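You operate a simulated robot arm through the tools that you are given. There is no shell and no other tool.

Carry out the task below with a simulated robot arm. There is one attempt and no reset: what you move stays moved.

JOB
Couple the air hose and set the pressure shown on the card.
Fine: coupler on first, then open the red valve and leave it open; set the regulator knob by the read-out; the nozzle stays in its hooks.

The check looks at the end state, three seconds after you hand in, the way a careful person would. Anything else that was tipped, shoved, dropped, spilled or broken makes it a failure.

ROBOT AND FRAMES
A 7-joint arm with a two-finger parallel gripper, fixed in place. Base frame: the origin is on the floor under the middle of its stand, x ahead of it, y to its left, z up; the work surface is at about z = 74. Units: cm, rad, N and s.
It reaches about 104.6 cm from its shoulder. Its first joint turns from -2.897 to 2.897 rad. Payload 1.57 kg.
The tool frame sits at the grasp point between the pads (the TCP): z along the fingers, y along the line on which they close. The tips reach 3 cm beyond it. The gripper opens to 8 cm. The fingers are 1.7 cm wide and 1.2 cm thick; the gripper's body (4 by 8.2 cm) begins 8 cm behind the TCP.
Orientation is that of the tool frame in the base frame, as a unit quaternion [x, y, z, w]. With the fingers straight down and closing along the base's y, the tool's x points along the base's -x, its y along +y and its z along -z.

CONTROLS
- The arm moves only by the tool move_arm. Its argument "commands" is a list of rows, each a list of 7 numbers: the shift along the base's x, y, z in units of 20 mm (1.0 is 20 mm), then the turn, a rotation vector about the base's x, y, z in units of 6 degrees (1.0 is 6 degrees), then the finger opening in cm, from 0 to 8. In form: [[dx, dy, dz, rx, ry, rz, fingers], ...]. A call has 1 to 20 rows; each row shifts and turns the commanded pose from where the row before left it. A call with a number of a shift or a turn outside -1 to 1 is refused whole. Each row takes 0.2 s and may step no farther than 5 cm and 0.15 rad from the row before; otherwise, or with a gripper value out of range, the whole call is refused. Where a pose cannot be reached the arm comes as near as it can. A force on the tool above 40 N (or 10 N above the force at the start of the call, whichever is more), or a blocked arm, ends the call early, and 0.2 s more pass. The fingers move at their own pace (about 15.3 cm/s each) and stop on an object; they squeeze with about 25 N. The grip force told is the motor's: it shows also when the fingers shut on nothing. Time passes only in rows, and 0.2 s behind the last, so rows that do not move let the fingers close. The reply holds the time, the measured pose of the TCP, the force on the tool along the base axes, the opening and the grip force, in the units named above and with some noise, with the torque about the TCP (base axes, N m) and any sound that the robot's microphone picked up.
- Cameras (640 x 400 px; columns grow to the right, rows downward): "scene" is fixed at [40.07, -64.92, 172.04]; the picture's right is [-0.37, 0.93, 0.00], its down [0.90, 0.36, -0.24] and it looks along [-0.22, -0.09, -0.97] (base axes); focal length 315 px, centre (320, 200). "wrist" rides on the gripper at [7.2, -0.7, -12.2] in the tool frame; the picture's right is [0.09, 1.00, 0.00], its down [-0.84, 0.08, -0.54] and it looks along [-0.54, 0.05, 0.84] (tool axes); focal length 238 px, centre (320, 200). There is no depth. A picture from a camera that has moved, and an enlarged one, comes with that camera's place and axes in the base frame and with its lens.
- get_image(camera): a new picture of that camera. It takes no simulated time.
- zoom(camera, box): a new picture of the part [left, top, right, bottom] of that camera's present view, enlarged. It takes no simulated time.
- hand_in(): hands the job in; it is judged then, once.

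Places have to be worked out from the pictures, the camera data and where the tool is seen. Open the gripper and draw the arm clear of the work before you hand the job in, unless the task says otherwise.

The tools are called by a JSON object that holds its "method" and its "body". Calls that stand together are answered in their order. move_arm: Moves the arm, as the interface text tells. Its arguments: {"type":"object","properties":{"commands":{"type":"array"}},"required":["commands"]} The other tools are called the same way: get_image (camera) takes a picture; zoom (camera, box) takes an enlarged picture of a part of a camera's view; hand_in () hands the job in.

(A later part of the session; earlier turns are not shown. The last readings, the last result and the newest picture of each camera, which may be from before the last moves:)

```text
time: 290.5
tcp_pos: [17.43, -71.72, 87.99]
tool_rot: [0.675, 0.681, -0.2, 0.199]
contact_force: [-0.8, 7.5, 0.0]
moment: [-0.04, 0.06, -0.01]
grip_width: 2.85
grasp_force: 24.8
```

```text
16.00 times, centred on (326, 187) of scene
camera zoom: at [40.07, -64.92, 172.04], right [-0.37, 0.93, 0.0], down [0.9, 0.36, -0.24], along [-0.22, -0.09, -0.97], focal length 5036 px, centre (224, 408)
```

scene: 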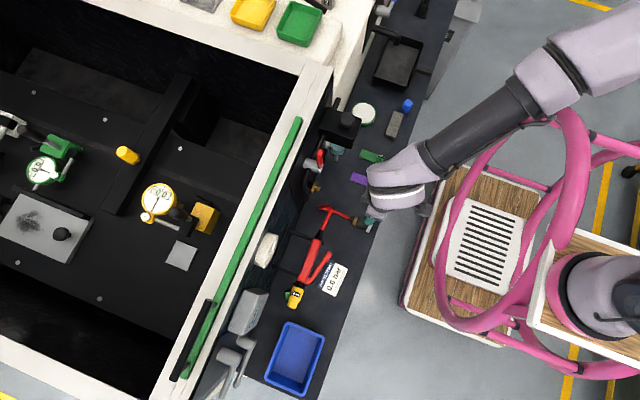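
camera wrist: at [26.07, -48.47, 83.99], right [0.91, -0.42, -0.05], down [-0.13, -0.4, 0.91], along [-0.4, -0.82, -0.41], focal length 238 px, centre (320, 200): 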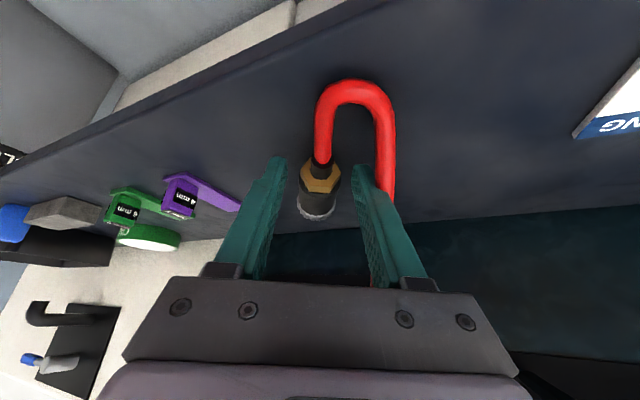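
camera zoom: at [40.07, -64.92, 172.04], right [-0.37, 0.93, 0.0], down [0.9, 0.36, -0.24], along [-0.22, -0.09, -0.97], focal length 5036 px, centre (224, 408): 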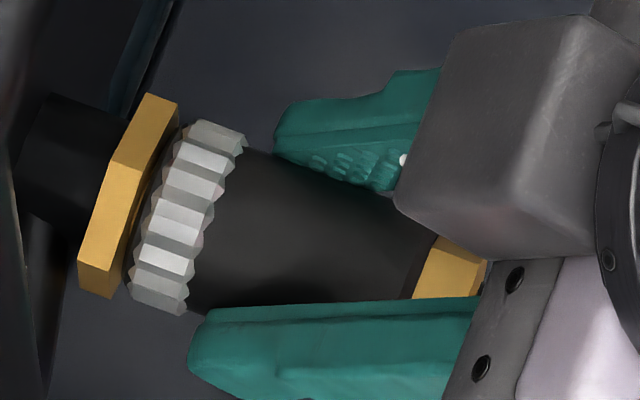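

Contact at 7.5 N with a moment asking for slightly more mouth-up. I trim 1.2° in pitch and continue the push.

{"method": "move_arm", "body": {"commands": [[0, 0.03, -0.03, -0.2, 0, 0, 2.5], [0, 0, 0, 0, 0, 0, 2.5]]}}

{"method": "move_arm", "body": {"commands": [[0, -0.05, 0, 0, 0, 0, 2.5], [0, 0, 0, 0, 0, 0, 2.5]]}}

```text
time: 291.1
tcp_pos: [17.59, -71.6, 88.15]
tool_rot: [0.673, 0.68, -0.207, 0.207]
contact_force: [0.9, 1.0, -1.2]
moment: [0.51, -0.1, -0.01]
grip_width: 2.88
grasp_force: 24.7
```

```text
time: 291.7
tcp_pos: [17.4, -71.53, 87.96]
tool_rot: [0.672, 0.68, -0.208, 0.207]
contact_force: [2.4, 9.0, 4.0]
moment: [0.15, -0.07, 0.06]
grip_width: 2.85
grasp_force: 25.0
```

{"method": "move_arm", "body": {"commands": [[0.012, -0.02, 0.02, 0.05, 0, 0, 2.5], [0, 0, 0, 0, 0, 0, 2.5]]}}

{"method": "move_arm", "body": {"commands": [[0, -0.03, 0, 0, 0, 0, 2.5], [0, 0, 0, 0, 0, 0, 2.5]]}}

{"method": "zoom", "body": {"camera": "scene", "box": [310, 175, 342, 199]}}

```text
time: 292.3
tcp_pos: [17.43, -71.59, 88.04]
tool_rot: [0.673, 0.681, -0.205, 0.204]
contact_force: [4.9, 13.4, 1.9]
moment: [-0.18, -0.13, 0.13]
grip_width: 2.86
grasp_force: 25.0
```

```text
time: 292.9
tcp_pos: [17.5, -71.5, 88.0]
tool_rot: [0.673, 0.68, -0.206, 0.205]
contact_force: [3.5, 21.6, 2.2]
moment: [0.39, -0.1, 0.04]
grip_width: 2.88
grasp_force: 24.8
```

```text
16.00 times, centred on (326, 187) of scene
camera zoom: at [40.07, -64.92, 172.04], right [-0.37, 0.93, 0.0], down [0.9, 0.36, -0.24], along [-0.22, -0.09, -0.97], focal length 5036 px, centre (224, 408)
```

zoom: 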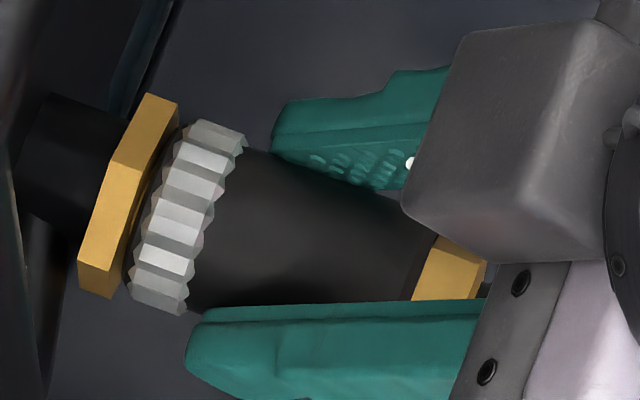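

It's balanced but at the shallower stop again; last time small x/yaw trims let it drop in. I repeat such trims: +x and small wiggles with a light push.

{"method": "move_arm", "body": {"commands": [[0.04, 0.02, 0, 0, 0, 0, 2.5], [0.03, 0, 0, 0, 0, 0.1, 2.5], [0, 0, 0, 0, 0, 0, 2.5]]}}

{"method": "move_arm", "body": {"commands": [[0.05, 0, 0, 0, 0.5, 0, 2.5], [-0.1, 0, 0, 0, -1, 0, 2.5], [0.05, 0, 0, 0, 0.5, 0, 2.5], [0, 0, 0, 0, 0, 0, 2.5]]}}

{"method": "zoom", "body": {"camera": "scene", "box": [310, 175, 342, 199]}}

```text
time: 293.7
tcp_pos: [17.55, -71.71, 87.99]
tool_rot: [0.67, 0.683, -0.204, 0.204]
contact_force: [-8.1, 21.8, 0.2]
moment: [0.39, 0.14, -0.29]
grip_width: 2.88
grasp_force: 25.1
```

```text
time: 294.7
tcp_pos: [17.5, -71.69, 88.05]
tool_rot: [0.669, 0.684, -0.206, 0.206]
contact_force: [-19.0, -8.3, -6.3]
moment: [-0.04, 0.17, -0.45]
grip_width: 2.87
grasp_force: 25.3
```

```text
16.00 times, centred on (326, 187) of scene
camera zoom: at [40.07, -64.92, 172.04], right [-0.37, 0.93, 0.0], down [0.9, 0.36, -0.24], along [-0.22, -0.09, -0.97], focal length 5036 px, centre (224, 408)
```

zoom: 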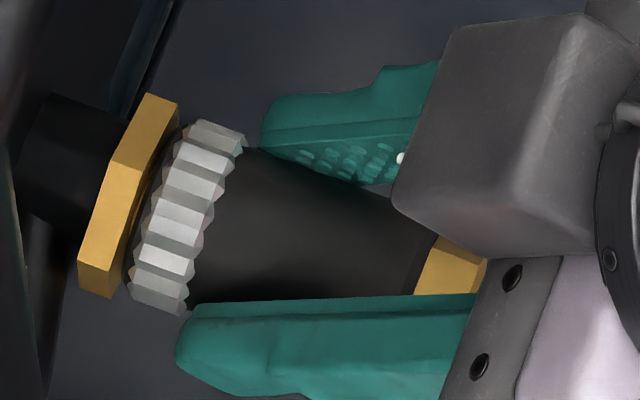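

Very telling: the tool now feels -19 N sideways and -8 N *pulling*, yet the coupler hasn't moved a pixel. It seems to be locked at this seat, and my earlier pull tests probably parted it each time. I relieve these loads at once.

{"method": "move_arm", "body": {"commands": [[-0.07, -0.04, 0.02, 0, 0, 0, 2.5], [0, 0, 0, 0, 0, 0, 2.5]]}}

{"method": "zoom", "body": {"camera": "scene", "box": [310, 175, 342, 199]}}

```text
time: 295.3
tcp_pos: [17.38, -71.83, 88.01]
tool_rot: [0.669, 0.684, -0.205, 0.206]
contact_force: [-16.5, -0.2, -2.9]
moment: [-0.33, 0.33, -0.37]
grip_width: 2.87
grasp_force: 24.9
```

```text
16.00 times, centred on (326, 187) of scene
camera zoom: at [40.07, -64.92, 172.04], right [-0.37, 0.93, 0.0], down [0.9, 0.36, -0.24], along [-0.22, -0.09, -0.97], focal length 5036 px, centre (224, 408)
```

zoom: 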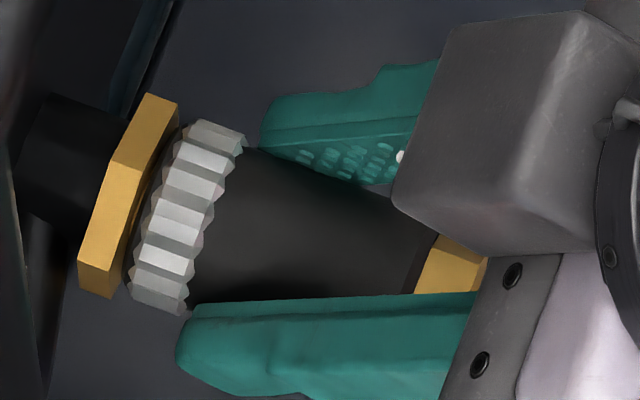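

{"method": "move_arm", "body": {"commands": [[-0.08, 0, 0, 0, 0, -0.1, 2.5], [0, 0, 0, 0, 0, 0, 2.5]]}}

```text
time: 295.9
tcp_pos: [17.49, -71.76, 88.05]
tool_rot: [0.673, 0.681, -0.205, 0.205]
contact_force: [-1.5, -2.9, 0.4]
moment: [-0.02, 0.0, 0.16]
grip_width: 2.87
grasp_force: 25.1
```

Loads are near zero. Without pulling at all, I now simply open the fingers and see whether it stays.

{"method": "move_arm", "body": {"commands": [[0, 0, 0, 0, 0, 0, 3.0], [0, 0, 0, 0, 0, 0, 3.3], [0, 0, 0, 0, 0, 0, 3.3]]}}

{"method": "zoom", "body": {"camera": "scene", "box": [310, 175, 342, 199]}}

```text
time: 296.7
tcp_pos: [17.31, -71.77, 88.1]
tool_rot: [0.672, 0.68, -0.206, 0.206]
contact_force: [-0.1, 0.3, -0.3]
moment: [0.01, 0.03, -0.02]
grip_width: 3.31
grasp_force: 0.1
```

```text
16.00 times, centred on (326, 187) of scene
camera zoom: at [40.07, -64.92, 172.04], right [-0.37, 0.93, 0.0], down [0.9, 0.36, -0.24], along [-0.22, -0.09, -0.97], focal length 5036 px, centre (224, 408)
```

zoom: 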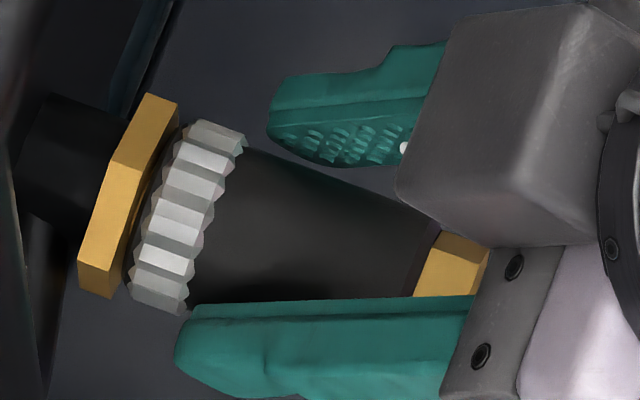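

It stays perfectly still and level with nothing holding it – it is locked on. I open wider and withdraw carefully without touching it.

{"method": "move_arm", "body": {"commands": [[0.03, 0, 0, 0, 0, 0, 4.2], [0.03, 0, 0, 0, 0, 0, 4.8], [0, 0.4, 0, 0, 0, 0, 4.8], [0, 0.5, 0, 0, 0, 0, 4.8], [0, 0.6, 0.1, 0, 0, 0, 4.8], [0, 0.6, 0.3, 0, 0, 0, 4.8], [0, 0.6, 0.6, 0, 0, 0, 4.8], [0, 0.5, 0.8, 0, 0, 0, 4.8], [0, 0.4, 1, 0, 0, 0, 4.8], [0, 0.4, 1, 0, 0, 0, 4.8]]}}

{"method": "zoom", "body": {"camera": "scene", "box": [300, 165, 380, 225]}}

{"method": "get_image", "body": {"camera": "wrist"}}

```text
time: 298.9
tcp_pos: [17.32, -63.78, 95.56]
tool_rot: [0.673, 0.68, -0.207, 0.205]
contact_force: [-0.7, -0.7, 1.0]
moment: [0.01, -0.01, 0.02]
grip_width: 4.78
grasp_force: 0.0
```

```text
6.67 times, centred on (340, 195) of scene
camera zoom: at [40.07, -64.92, 172.04], right [-0.37, 0.93, 0.0], down [0.9, 0.36, -0.24], along [-0.22, -0.09, -0.97], focal length 2098 px, centre (187, 233)
```

zoom: 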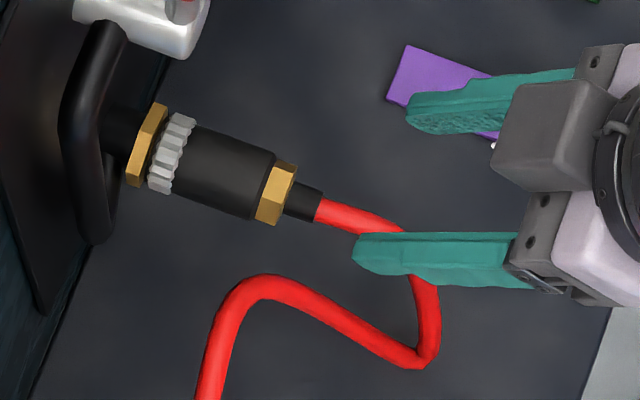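

```text
taken
camera wrist: at [16.61, -51.16, 101.76], right [0.99, 0.09, -0.06], down [0.09, -0.39, 0.92], along [0.06, -0.92, -0.4], focal length 238 px, centre (320, 200)
```

wrist: 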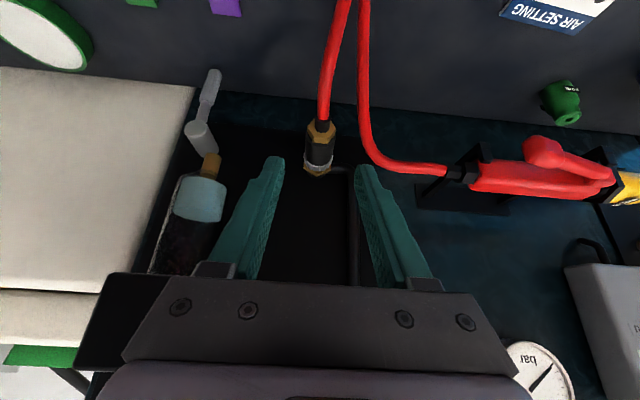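

{"method": "zoom", "body": {"camera": "scene", "box": [310, 175, 342, 199]}}

{"method": "zoom", "body": {"camera": "wrist", "box": [280, 100, 360, 200]}}

{"method": "zoom", "body": {"camera": "wrist", "box": [480, 240, 640, 400]}}

```text
16.00 times, centred on (326, 187) of scene
camera zoom: at [40.07, -64.92, 172.04], right [-0.37, 0.93, 0.0], down [0.9, 0.36, -0.24], along [-0.22, -0.09, -0.97], focal length 5036 px, centre (224, 408)
```

zoom: 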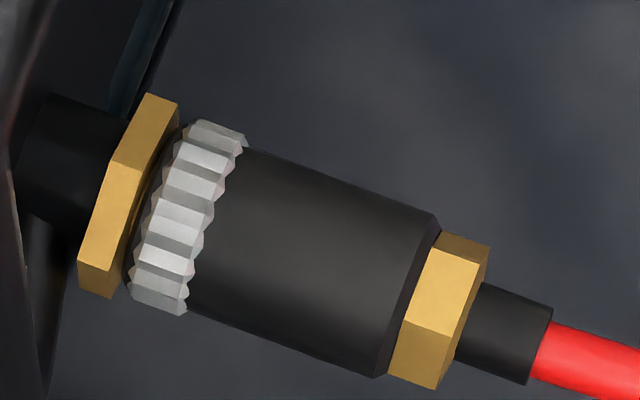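

```text
4.00 times, centred on (320, 150) of wrist
camera zoom: at [16.61, -51.16, 101.76], right [0.99, 0.09, -0.06], down [0.09, -0.39, 0.92], along [0.06, -0.92, -0.4], focal length 953 px, centre (320, 400)
```

zoom: 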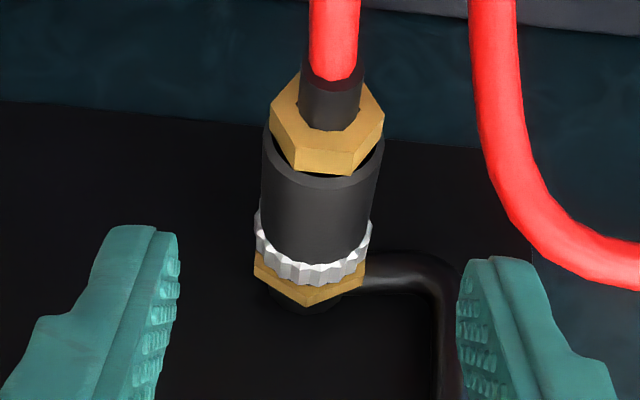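

```text
2.50 times, centred on (560, 320) of wrist
camera zoom: at [16.61, -51.16, 101.76], right [0.99, 0.09, -0.06], down [0.09, -0.39, 0.92], along [0.06, -0.92, -0.4], focal length 596 px, centre (-280, -100)
```

zoom: 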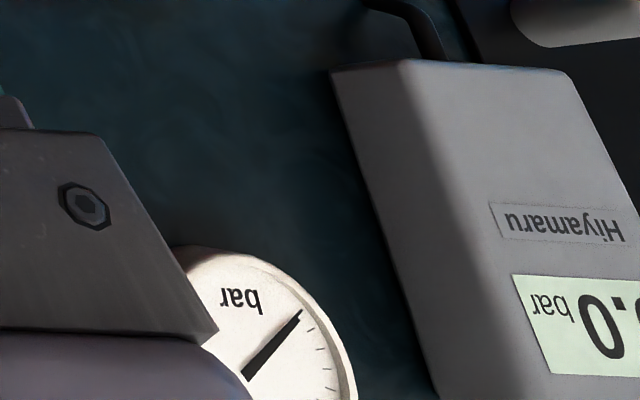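

The coupler sits straight and level by itself. Next is the valve. I raise the hand to view the red lever, the knob and both read-outs (there is also a dial gauge on the wall).

{"method": "move_arm", "body": {"commands": [[0, 0.3, 1, 0, 0, 0, 4.8], [0, 0.3, 1, 0, 0, 0, 4.8], [0, 0.3, 1, 0, 0, 0, 4.8], [0, 0.2, 1, 0, 0, 0, 4.8], [0, 0, 1, 0, 0, 0, 4.8], [0, 0, 1, 0, 0, 0, 4.8], [0, 0, 1, 0, 0, 0, 4.8], [0, 0, 0, 0, 0, 0, 4.8]]}}

{"method": "get_image", "body": {"camera": "wrist"}}

{"method": "get_image", "body": {"camera": "scene"}}

```text
time: 300.7
tcp_pos: [17.23, -61.68, 109.62]
tool_rot: [0.672, 0.681, -0.206, 0.206]
contact_force: [-1.0, -0.1, 0.2]
moment: [-0.03, 0.01, -0.04]
grip_width: 4.8
grasp_force: 0.1
```

```text
taken
camera wrist: at [16.61, -49.0, 115.84], right [0.99, 0.09, -0.06], down [0.09, -0.39, 0.92], along [0.06, -0.92, -0.4], focal length 238 px, centre (320, 200)
```

wrist: 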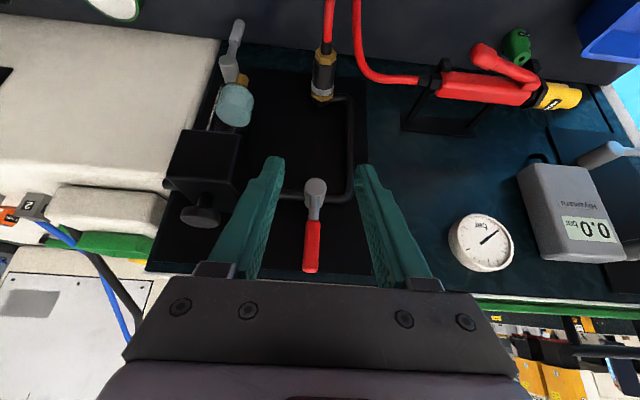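

```text
taken
```

scene: 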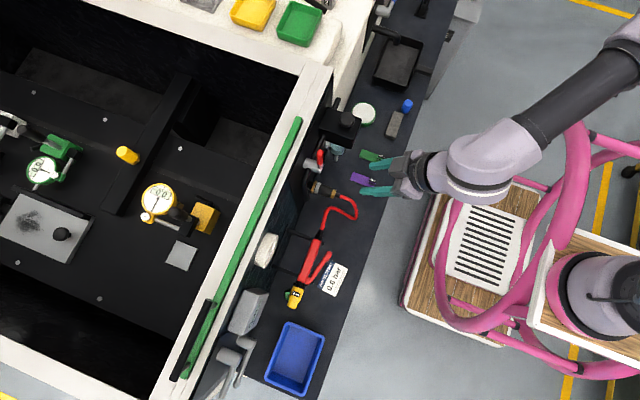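

{"method": "zoom", "body": {"camera": "wrist", "box": [270, 160, 360, 280]}}

{"method": "zoom", "body": {"camera": "wrist", "box": [440, 150, 640, 290]}}

{"method": "zoom", "body": {"camera": "wrist", "box": [150, 110, 270, 240]}}

```text
3.33 times, centred on (315, 220) of wrist
camera zoom: at [16.61, -49.0, 115.84], right [0.99, 0.09, -0.06], down [0.09, -0.39, 0.92], along [0.06, -0.92, -0.4], focal length 794 px, centre (337, 133)
```

zoom: 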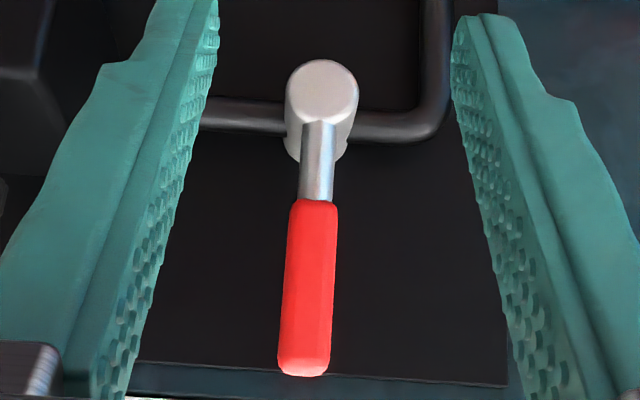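

```text
2.86 times, centred on (540, 220) of wrist
camera zoom: at [16.61, -49.0, 115.84], right [0.99, 0.09, -0.06], down [0.09, -0.39, 0.92], along [0.06, -0.92, -0.4], focal length 681 px, centre (-309, 143)
```

zoom: 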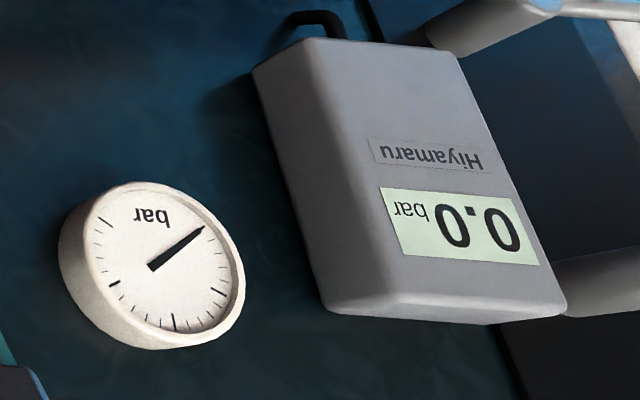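

```text
3.08 times, centred on (210, 175) of wrist
camera zoom: at [16.61, -49.0, 115.84], right [0.99, 0.09, -0.06], down [0.09, -0.39, 0.92], along [0.06, -0.92, -0.4], focal length 733 px, centre (658, 277)
```

zoom: 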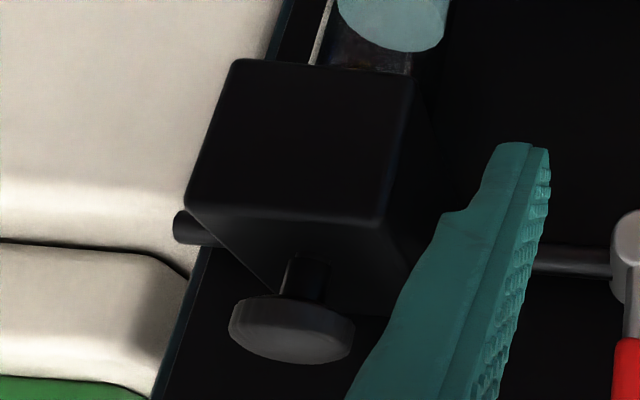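

The LCD is the digital read-out (0.0 bar) and the dial also shows zero. The red lever stands upright from its pivot (≈17.6, z 103.4) to its tip (z 113) at y ≈ -74. I close the fingers and bring them beside the lever on its -x side, to swing it over toward +x (along the pipe).

{"method": "move_arm", "body": {"commands": [[-0.4, 0, 0.6, 0, 0, 0, 0], [-0.5, 0, 0.6, 0, 0, 0, 0], [0, -0.6, 0, 0, 0, 0, 0], [0, -0.8, 0, 0, 0, 0, 0], [0, -0.8, 0, 0, 0, 0, 0], [0, -0.8, 0, 0, 0, 0, 0], [0, -0.6, 0, 0, 0, 0, 0], [0, 0, 0, 0, 0, 0, 0]]}}

{"method": "get_image", "body": {"camera": "wrist"}}

{"method": "zoom", "body": {"camera": "scene", "box": [290, 120, 390, 200]}}

```text
time: 302.5
tcp_pos: [15.62, -69.03, 112.29]
tool_rot: [0.673, 0.68, -0.206, 0.205]
contact_force: [-0.5, 0.0, 0.4]
moment: [0.04, -0.03, 0.01]
grip_width: 0.02
grasp_force: 21.6
```

```text
taken
camera wrist: at [14.9, -56.36, 118.37], right [0.99, 0.09, -0.06], down [0.09, -0.39, 0.92], along [0.06, -0.92, -0.4], focal length 238 px, centre (320, 200)
```

wrist: 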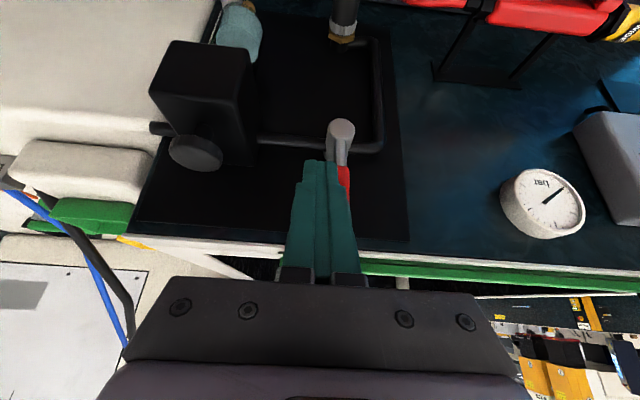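

```text
5.00 times, centred on (340, 160) of scene
camera zoom: at [40.07, -64.92, 172.04], right [-0.37, 0.93, 0.0], down [0.9, 0.36, -0.24], along [-0.22, -0.09, -0.97], focal length 1574 px, centre (220, 400)
```

zoom: 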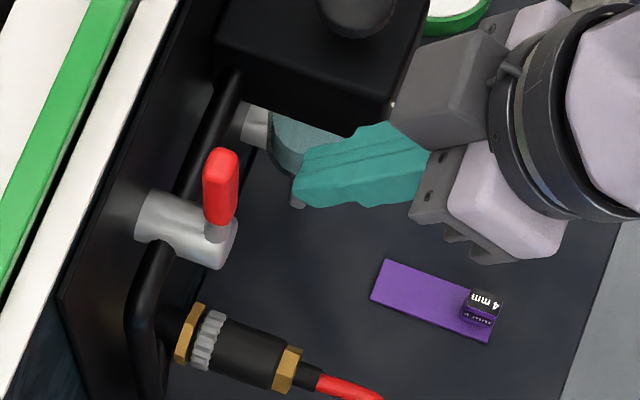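

The fingers are beside the lever. I shift 0.4 cm further to -x for clearance and move in to the lever's depth.

{"method": "move_arm", "body": {"commands": [[-0.2, 0, 0, 0, 0, 0, 0], [0, -0.5, 0, 0, 0, 0, 0], [0, -0.5, 0, 0, 0, 0, 0], [0, -0.5, 0, 0, 0, 0, 0], [0, -0.4, 0, 0, 0, 0, 0], [0, 0, 0, 0, 0, 0, 0]]}}

{"method": "zoom", "body": {"camera": "scene", "box": [290, 120, 390, 200]}}

{"method": "get_image", "body": {"camera": "wrist"}}

```text
time: 303.9
tcp_pos: [15.12, -72.76, 112.1]
tool_rot: [0.673, 0.681, -0.205, 0.205]
contact_force: [-0.5, -0.4, 0.2]
moment: [0.0, 0.03, 0.02]
grip_width: 0.0
grasp_force: 21.3
```

```text
5.00 times, centred on (340, 160) of scene
camera zoom: at [40.07, -64.92, 172.04], right [-0.37, 0.93, 0.0], down [0.9, 0.36, -0.24], along [-0.22, -0.09, -0.97], focal length 1574 px, centre (220, 400)
```

zoom: 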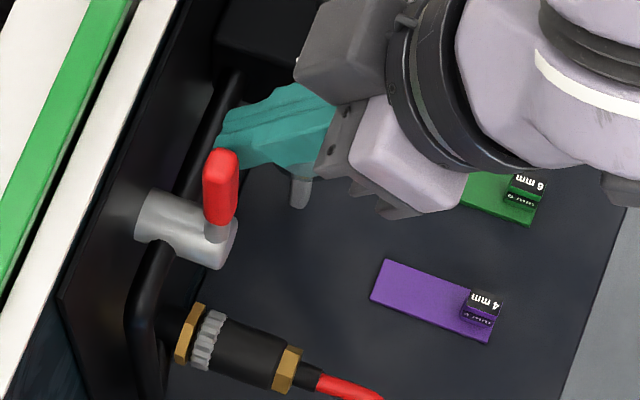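

```text
taken
camera wrist: at [14.48, -60.09, 118.27], right [0.99, 0.09, -0.06], down [0.09, -0.39, 0.92], along [0.06, -0.92, -0.4], focal length 238 px, centre (320, 200)
```

wrist: 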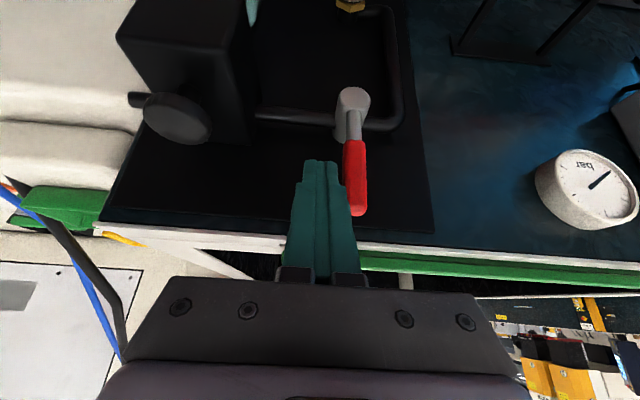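

The closed fingers sit right beside the lever. I push it toward +x along its arc, first about 30°.

{"method": "move_arm", "body": {"commands": [[0.29, 0, -0.05, 0, 0, 0, 0], [0.4, 0, -0.02, 0, 0, 0, 0], [0.35, 0, -0.02, 0, 0, 0, 0], [0.4, 0, -0.08, 0, 0, 0, 0], [0.35, 0, -0.12, 0, 0, 0, 0], [0, 0, 0, 0, 0, 0, 0]]}}

{"method": "zoom", "body": {"camera": "scene", "box": [290, 120, 390, 200]}}

{"method": "get_image", "body": {"camera": "wrist"}}

```text
time: 305.3
tcp_pos: [18.73, -72.57, 111.6]
tool_rot: [0.674, 0.679, -0.206, 0.205]
contact_force: [-0.5, 0.4, 0.2]
moment: [0.02, 0.04, -0.01]
grip_width: 0.02
grasp_force: 21.4
```

```text
5.00 times, centred on (340, 160) of scene
camera zoom: at [40.07, -64.92, 172.04], right [-0.37, 0.93, 0.0], down [0.9, 0.36, -0.24], along [-0.22, -0.09, -0.97], focal length 1574 px, centre (220, 400)
```

zoom: 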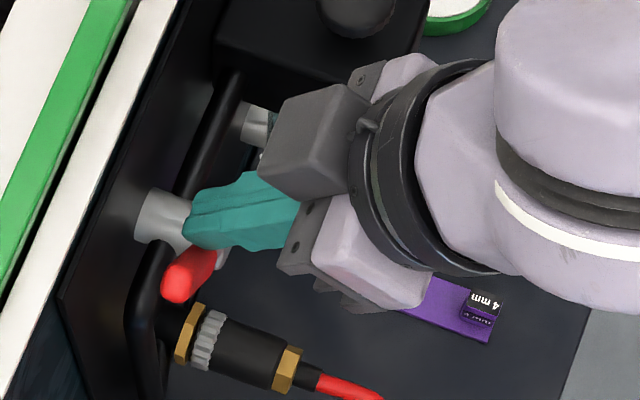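

```text
taken
camera wrist: at [18.1, -60.04, 117.68], right [0.99, 0.09, -0.06], down [0.09, -0.39, 0.92], along [0.06, -0.92, -0.4], focal length 238 px, centre (320, 200)
```

wrist: 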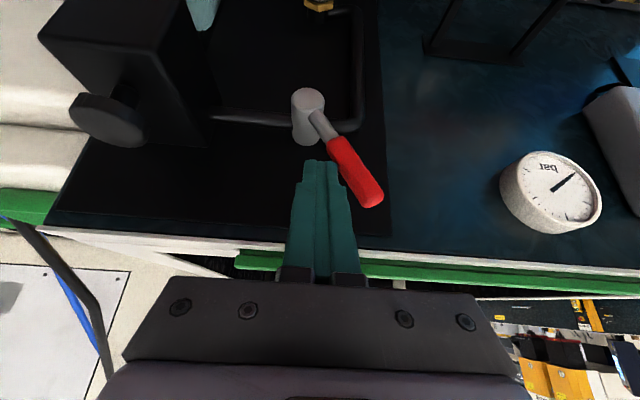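

The lever swings easily. I continue along the arc to horizontal.

{"method": "move_arm", "body": {"commands": [[0.35, 0, -0.22, 0, 0, 0, 0], [0.32, 0, -0.25, 0, 0, 0, 0], [0.3, 0, -0.3, 0, 0, 0, 0], [0.27, 0, -0.28, 0, 0, 0, 0], [0, 0, 0, 0, 0, 0, 0]]}}

{"method": "get_image", "body": {"camera": "wrist"}}

{"method": "zoom", "body": {"camera": "scene", "box": [290, 120, 390, 200]}}

```text
time: 306.5
tcp_pos: [21.3, -72.47, 109.56]
tool_rot: [0.673, 0.68, -0.207, 0.205]
contact_force: [0.5, 1.2, 0.4]
moment: [0.01, 0.03, 0.01]
grip_width: 0.01
grasp_force: 21.4
```

```text
taken
camera wrist: at [20.55, -59.93, 115.68], right [0.99, 0.09, -0.06], down [0.09, -0.39, 0.92], along [0.06, -0.92, -0.4], focal length 238 px, centre (320, 200)
```

wrist: 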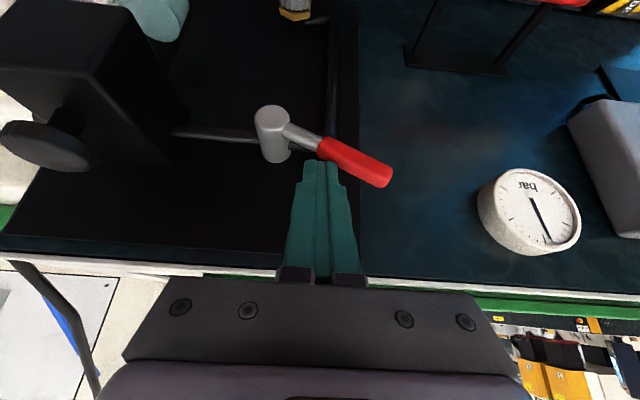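

```text
5.00 times, centred on (340, 160) of scene
camera zoom: at [40.07, -64.92, 172.04], right [-0.37, 0.93, 0.0], down [0.9, 0.36, -0.24], along [-0.22, -0.09, -0.97], focal length 1574 px, centre (220, 400)
```

zoom: 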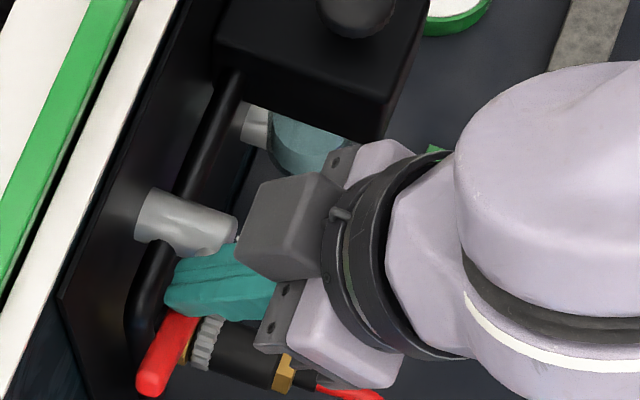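

The dial's needle has jumped up: pressure is flowing as the valve opens, with no hiss. I push the lever the rest of the way to horizontal.

{"method": "move_arm", "body": {"commands": [[0.25, 0, -0.35, 0, 0, 0, 0], [0.2, 0, -0.4, 0, 0, 0, 0], [0.15, 0, -0.4, 0, 0, 0, 0], [0.1, 0, -0.4, 0, 0, 0, 0], [0, 0, 0, 0, 0, 0, 0]]}}

{"method": "get_image", "body": {"camera": "wrist"}}

{"method": "zoom", "body": {"camera": "scene", "box": [290, 120, 390, 200]}}

```text
time: 307.5
tcp_pos: [22.81, -72.84, 107.14]
tool_rot: [0.671, 0.68, -0.21, 0.208]
contact_force: [-2.1, 4.2, 15.4]
moment: [-0.04, 0.05, -0.11]
grip_width: 0.0
grasp_force: 21.5
stopped in row 4: the force on the tool passed its limit at 51 N (the readings are from after the stop); the commanded pose is now the measured one
```

```text
taken
camera wrist: at [22.04, -60.22, 113.2], right [0.99, 0.09, -0.06], down [0.09, -0.38, 0.92], along [0.06, -0.92, -0.39], focal length 238 px, centre (320, 200)
```

wrist: 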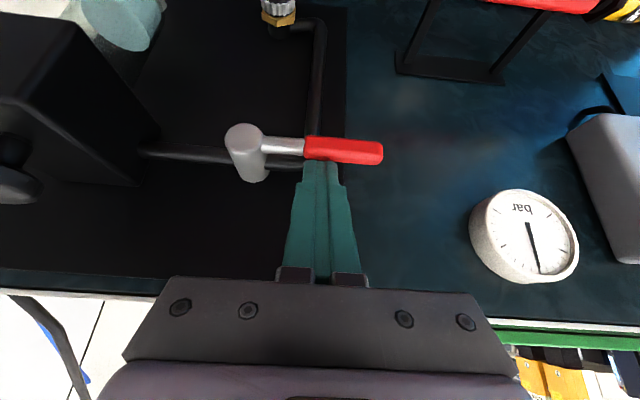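

```text
5.00 times, centred on (340, 160) of scene
camera zoom: at [40.07, -64.92, 172.04], right [-0.37, 0.93, 0.0], down [0.9, 0.36, -0.24], along [-0.22, -0.09, -0.97], focal length 1574 px, centre (220, 400)
```

zoom: 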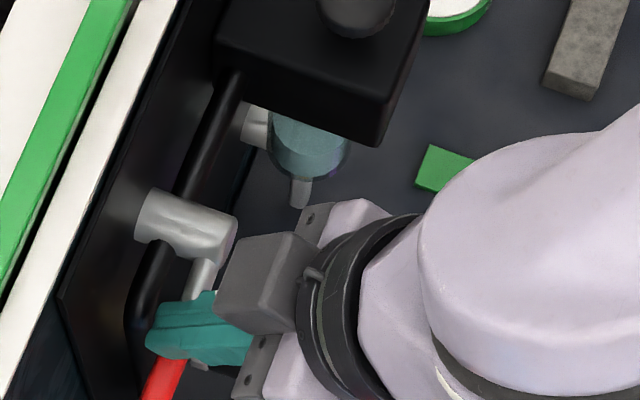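

The lever hit its end stop: horizontal, fully open. I back off upward and outward and check the read-outs and the coupler.

{"method": "move_arm", "body": {"commands": [[0, 0, 0.5, 0, 0, 0, 0], [0, 0.3, 0.8, 0, 0, 0, 0], [0, 0.8, 0.5, 0, 0, 0, 0], [0, 0.8, 0.2, 0, 0, 0, 0], [0, 0.8, 0, 0, 0, 0, 0], [0, 0.8, 0, 0, 0, 0, 0], [0, 0.8, 0, 0, 0, 0, 0], [0, 0, 0, 0, 0, 0, 0]]}}

{"method": "get_image", "body": {"camera": "wrist"}}

{"method": "zoom", "body": {"camera": "wrist", "box": [380, 120, 640, 300]}}

{"method": "zoom", "body": {"camera": "scene", "box": [290, 140, 370, 220]}}

```text
time: 309.3
tcp_pos: [22.86, -64.19, 111.11]
tool_rot: [0.671, 0.68, -0.209, 0.208]
contact_force: [-0.2, 1.0, 0.5]
moment: [0.02, 0.02, 0.01]
grip_width: 0.01
grasp_force: 21.3
```

```text
taken
camera wrist: at [22.15, -51.53, 117.1], right [0.99, 0.09, -0.06], down [0.09, -0.39, 0.92], along [0.06, -0.92, -0.39], focal length 238 px, centre (320, 200)
```

wrist: 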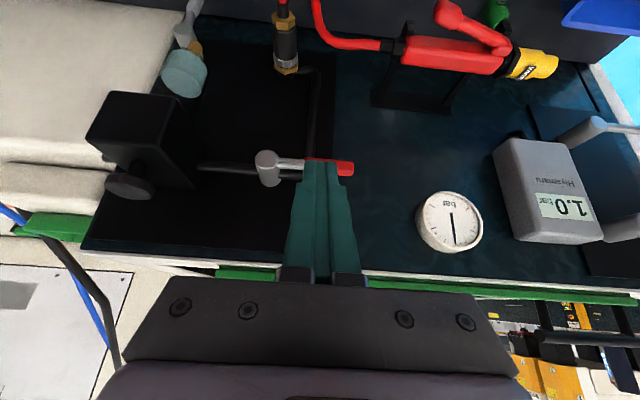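

```text
2.22 times, centred on (510, 210) of wrist
camera zoom: at [22.15, -51.53, 117.1], right [0.99, 0.09, -0.06], down [0.09, -0.39, 0.92], along [0.06, -0.92, -0.39], focal length 530 px, centre (-102, 178)
```

zoom: 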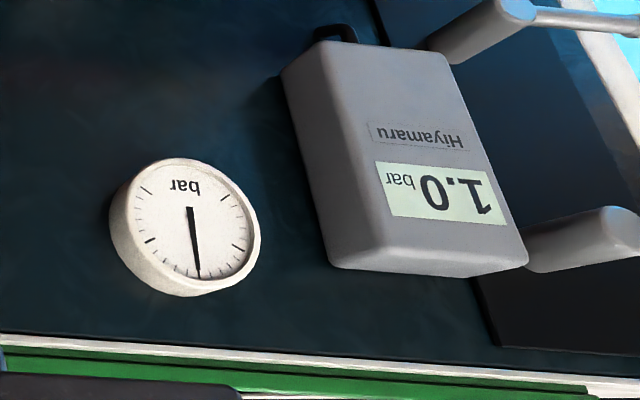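

```text
5.00 times, centred on (330, 180) of scene
camera zoom: at [40.07, -64.92, 172.04], right [-0.37, 0.93, 0.0], down [0.9, 0.36, -0.24], along [-0.22, -0.09, -0.97], focal length 1574 px, centre (270, 300)
```

zoom: 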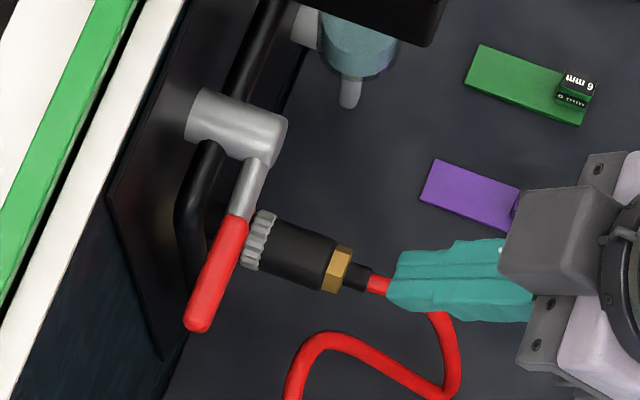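

Valve fully open, coupler holding, no hiss – the LCD reads 1.0 bar. I need 0.6. I check whether the fixed camera can read the LCD while I turn the knob.

{"method": "zoom", "body": {"camera": "scene", "box": [244, 290, 268, 325]}}

{"method": "zoom", "body": {"camera": "scene", "box": [320, 95, 370, 140]}}

{"method": "zoom", "body": {"camera": "wrist", "box": [80, 90, 200, 210]}}

```text
11.43 times, centred on (256, 308) of scene
camera zoom: at [40.07, -64.92, 172.04], right [-0.37, 0.93, 0.0], down [0.9, 0.36, -0.24], along [-0.22, -0.09, -0.97], focal length 3597 px, centre (1051, -1029)
```

zoom: 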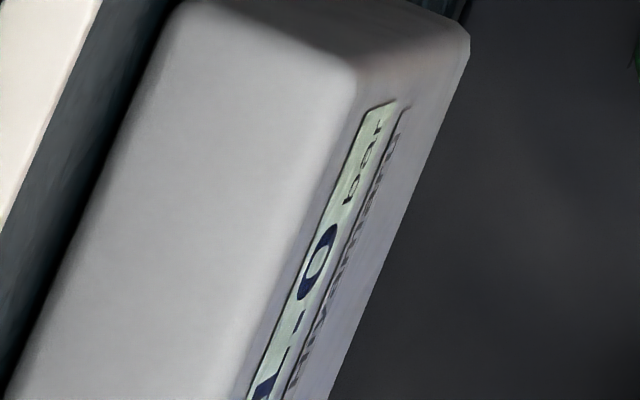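

```text
8.89 times, centred on (345, 118) of scene
camera zoom: at [40.07, -64.92, 172.04], right [-0.37, 0.93, 0.0], down [0.9, 0.36, -0.24], along [-0.22, -0.09, -0.97], focal length 2798 px, centre (98, 933)
```

zoom: 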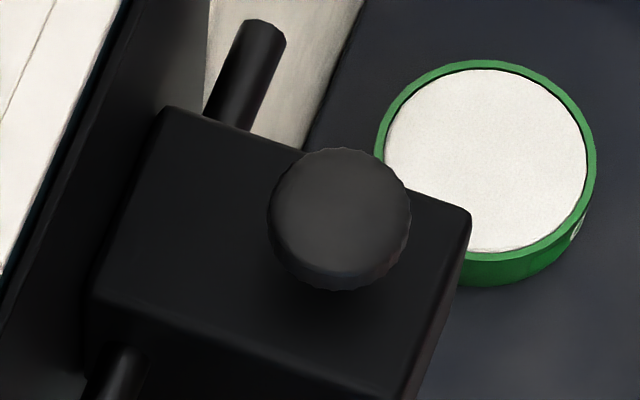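

```text
3.33 times, centred on (140, 150) of wrist
camera zoom: at [22.15, -51.53, 117.1], right [0.99, 0.09, -0.06], down [0.09, -0.39, 0.92], along [0.06, -0.92, -0.39], focal length 794 px, centre (920, 367)
```

zoom: 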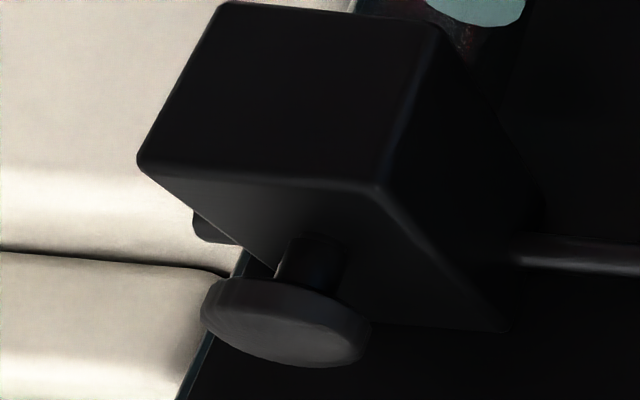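

The knob's centre is at about (6.35, -72.1), disc about 3.7 cm across around z ≈ 107–108.5, on a vertical axis. I rise, bring the hand vertical and move above the knob with the fingers open.

{"method": "move_arm", "body": {"commands": [[-0.3, 0.3, 1, 0, 0, 0, 3], [-0.5, 0.2, 1, 1, 0, 0, 5], [-0.8, 0, 1, 1, 0, 0, 5.5], [-0.9, 0, 1, 1, 0, 0, 5.5], [-0.9, -0.3, 1, 1, 0, 0, 5.5], [-0.9, -0.4, 1, 1, 0, 0, 5.5], [-0.9, -0.6, 0.6, 0.6, 0, 0, 5.5], [-0.9, -0.8, 0.3, 0, 0, 0, 5.5], [-0.8, -0.8, 0, 0, 0, 0, 5.5], [-0.7, -0.8, 0, 0, 0, 0, 5.5], [-0.6, -0.7, 0, 0, 0, 0, 5.5], [0, 0, 0, 0, 0, 0, 5.5]]}}

{"method": "get_image", "body": {"camera": "wrist"}}

{"method": "get_image", "body": {"camera": "scene"}}

```text
time: 311.9
tcp_pos: [6.43, -72.05, 124.88]
tool_rot: [0.702, 0.712, -0.004, 0.004]
contact_force: [-0.1, 0.1, 0.9]
moment: [0.0, 0.03, 0.06]
grip_width: 5.51
grasp_force: 0.1
```

```text
taken
camera wrist: at [5.68, -64.87, 136.98], right [0.99, 0.1, 0.0], down [0.09, -0.83, 0.55], along [0.06, -0.55, -0.83], focal length 238 px, centre (320, 200)
```

wrist: 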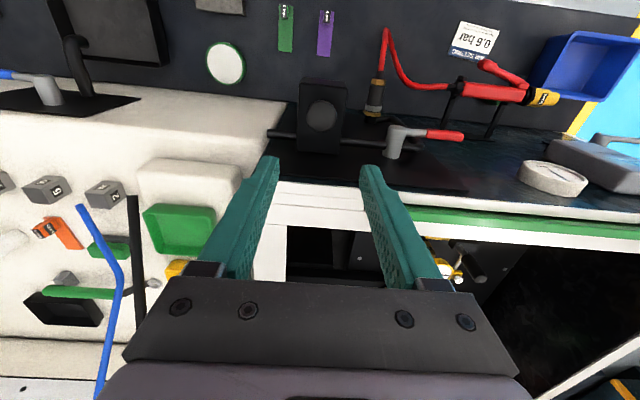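

```text
taken
```

scene: 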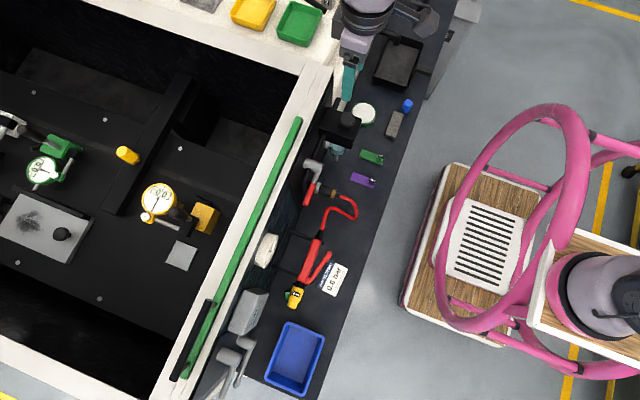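

{"method": "zoom", "body": {"camera": "wrist", "box": [270, 70, 380, 170]}}

{"method": "zoom", "body": {"camera": "scene", "box": [236, 295, 266, 335]}}

```text
4.00 times, centred on (325, 120) of wrist
camera zoom: at [5.68, -64.87, 136.98], right [0.99, 0.1, 0.0], down [0.09, -0.83, 0.55], along [0.06, -0.55, -0.83], focal length 953 px, centre (300, 520)
```

zoom: 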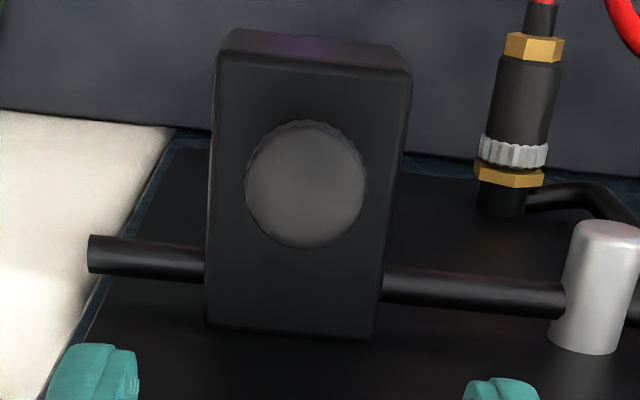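

```text
10.00 times, centred on (251, 315) of scene
camera zoom: at [40.07, -64.92, 172.04], right [-0.37, 0.93, 0.0], down [0.9, 0.36, -0.24], along [-0.22, -0.09, -0.97], focal length 3147 px, centre (1010, -950)
```

zoom: 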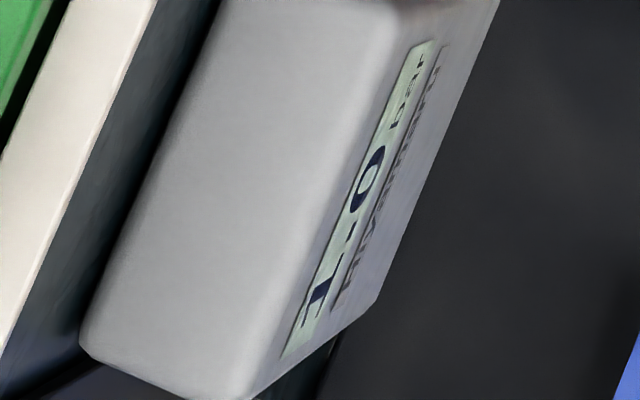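

The knob is right under the hand (≈ 6.5, -72.05). I descend around it.

{"method": "move_arm", "body": {"commands": [[0, 0, -1, 0, 0, 0, 5.5], [0, 0, -1, 0, 0, 0, 5.5], [0, 0, -1, 0, 0, 0, 5.5], [0, 0, -1, 0, 0, 0, 5.5], [0, 0, -1, 0, 0, 0, 5.5], [0, 0, -1, 0, 0, 0, 5.5], [0, 0, 0, 0, 0, 0, 5.5]]}}

{"method": "get_image", "body": {"camera": "wrist"}}

{"method": "zoom", "body": {"camera": "scene", "box": [310, 80, 390, 150]}}

```text
time: 313.5
tcp_pos: [6.45, -72.02, 112.89]
tool_rot: [0.703, 0.711, -0.004, 0.004]
contact_force: [0.2, 0.5, -0.3]
moment: [0.03, 0.03, -0.01]
grip_width: 5.49
grasp_force: 0.1
```

```text
taken
camera wrist: at [5.77, -64.89, 125.16], right [0.99, 0.1, 0.0], down [0.09, -0.83, 0.55], along [0.06, -0.55, -0.83], focal length 238 px, centre (320, 200)
```

wrist: 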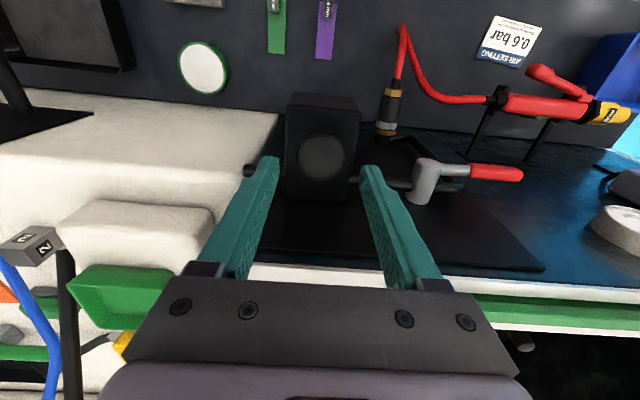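

```text
5.71 times, centred on (350, 115) of scene
camera zoom: at [40.07, -64.92, 172.04], right [-0.37, 0.93, 0.0], down [0.9, 0.36, -0.24], along [-0.22, -0.09, -0.97], focal length 1798 px, centre (149, 686)
```

zoom: 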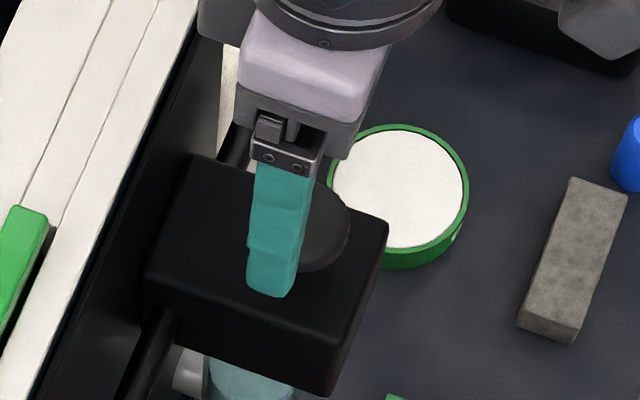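

Aligned. I descend the last 2.6 cm so the pads cover the disc, and close.

{"method": "move_arm", "body": {"commands": [[0.03, 0, -0.7, 0, 0, 0, 5.5], [0, 0, -0.6, 0, 0, 0, 5.5], [0, 0, 0, 0, 0, 0, 4.5], [0, 0, 0, 0, 0, 0, 3.2], [0, 0, 0, 0, 0, 0, 3.2]]}}

{"method": "get_image", "body": {"camera": "wrist"}}

{"method": "zoom", "body": {"camera": "scene", "box": [236, 295, 266, 335]}}

```text
time: 314.7
tcp_pos: [6.39, -72.07, 110.21]
tool_rot: [0.703, 0.712, -0.004, 0.004]
contact_force: [0.9, 1.1, 0.2]
moment: [-0.02, -0.04, -0.01]
grip_width: 3.23
grasp_force: 0.0
```

```text
taken
camera wrist: at [5.76, -64.9, 122.39], right [0.99, 0.1, 0.0], down [0.09, -0.83, 0.55], along [0.06, -0.55, -0.83], focal length 238 px, centre (320, 200)
```

wrist: 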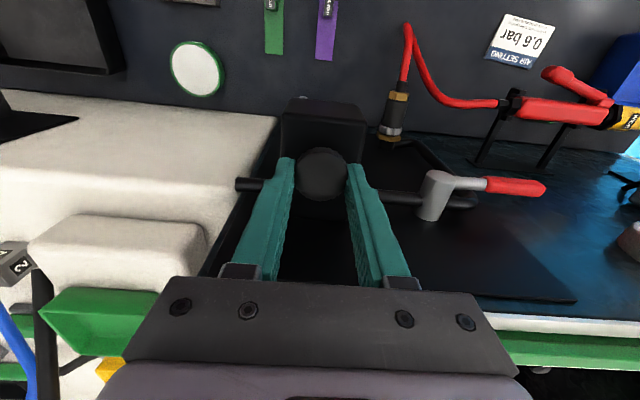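

```text
10.00 times, centred on (251, 315) of scene
camera zoom: at [40.07, -64.92, 172.04], right [-0.37, 0.93, 0.0], down [0.9, 0.36, -0.24], along [-0.22, -0.09, -0.97], focal length 3147 px, centre (1010, -950)
```

zoom: 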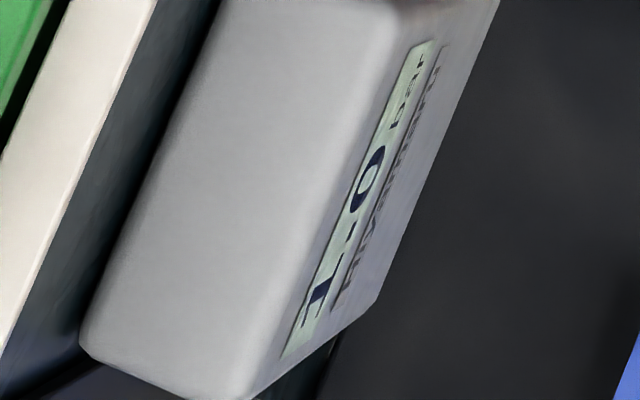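

Not yet touching at 3.2 cm. I close further until it grips.

{"method": "move_arm", "body": {"commands": [[0, 0, 0, 0, 0, 0, 2.6], [0, 0, 0, 0, 0, 0, 2.2], [0, 0, 0, 0, 0, 0, 2.2]]}}

```text
time: 315.5
tcp_pos: [6.48, -72.05, 110.13]
tool_rot: [0.703, 0.711, -0.005, 0.004]
contact_force: [4.3, -0.8, -1.0]
moment: [-0.15, -0.12, 0.0]
grip_width: 3.05
grasp_force: 40.1
```

Gripped (3.05 cm). I turn counter-clockwise (the usual way to reduce) by 12° and read the LCD.

{"method": "move_arm", "body": {"commands": [[0, 0, 0, 0, 0, 1, 2.2], [0, 0, 0, 0, 0, 1, 2.2], [0, 0, 0, 0, 0, 0, 2.2]]}}

{"method": "zoom", "body": {"camera": "scene", "box": [236, 295, 266, 335]}}

{"method": "get_image", "body": {"camera": "wrist"}}

```text
time: 316.3
tcp_pos: [6.51, -72.02, 110.36]
tool_rot: [0.624, 0.782, -0.004, 0.005]
contact_force: [11.3, -0.7, 9.0]
moment: [1.02, -0.03, 0.01]
grip_width: 3.08
grasp_force: 39.9
```

```text
10.00 times, centred on (251, 315) of scene
camera zoom: at [40.07, -64.92, 172.04], right [-0.37, 0.93, 0.0], down [0.9, 0.36, -0.24], along [-0.22, -0.09, -0.97], focal length 3147 px, centre (1010, -950)
```

zoom: 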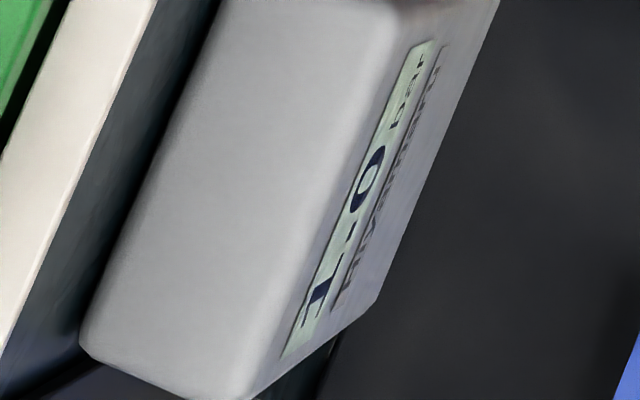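

```text
taken
camera wrist: at [4.33, -65.22, 122.39], right [0.95, 0.31, 0.0], down [0.26, -0.79, 0.55], along [0.17, -0.53, -0.83], focal length 238 px, centre (320, 200)
```

wrist: 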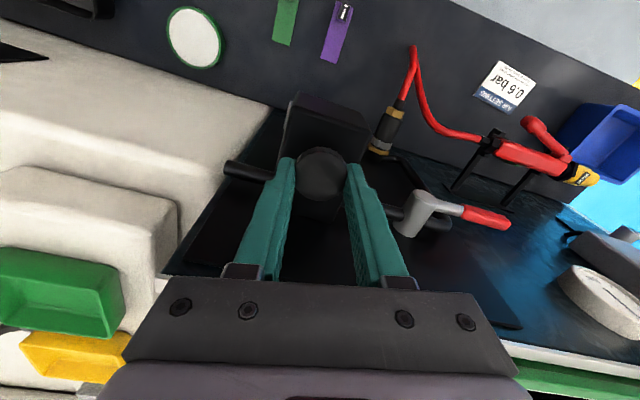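

The LCD is unchanged and there's an odd moment of 1 N·m about x. I pause a moment and re-read before turning further.

{"method": "move_arm", "body": {"commands": [[0, 0, 0, 0, 0, 0, 2.2], [0, 0, 0, 0, 0, 0, 2.2]]}}

{"method": "zoom", "body": {"camera": "wrist", "box": [250, 80, 400, 230]}}

{"method": "zoom", "body": {"camera": "scene", "box": [300, 70, 390, 150]}}

```text
time: 316.9
tcp_pos: [6.53, -71.99, 110.13]
tool_rot: [0.625, 0.781, -0.004, 0.004]
contact_force: [14.3, -0.8, 12.6]
moment: [0.68, -0.17, 0.0]
grip_width: 3.09
grasp_force: 40.0
```

```text
2.67 times, centred on (325, 155) of wrist
camera zoom: at [4.34, -65.21, 122.38], right [0.95, 0.31, 0.0], down [0.26, -0.79, 0.55], along [0.17, -0.53, -0.83], focal length 636 px, centre (307, 320)
```

zoom: 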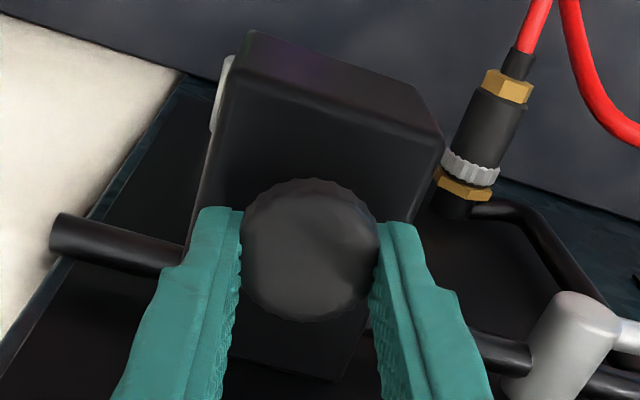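

```text
5.00 times, centred on (345, 110) of scene
camera zoom: at [40.07, -64.92, 172.04], right [-0.37, 0.93, 0.0], down [0.9, 0.36, -0.24], along [-0.22, -0.09, -0.97], focal length 1574 px, centre (195, 650)
```

zoom: 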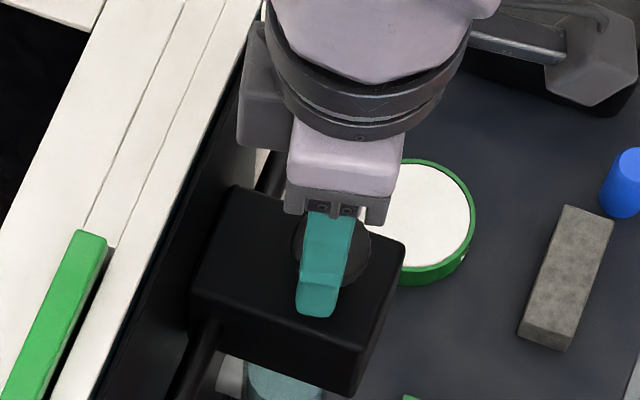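

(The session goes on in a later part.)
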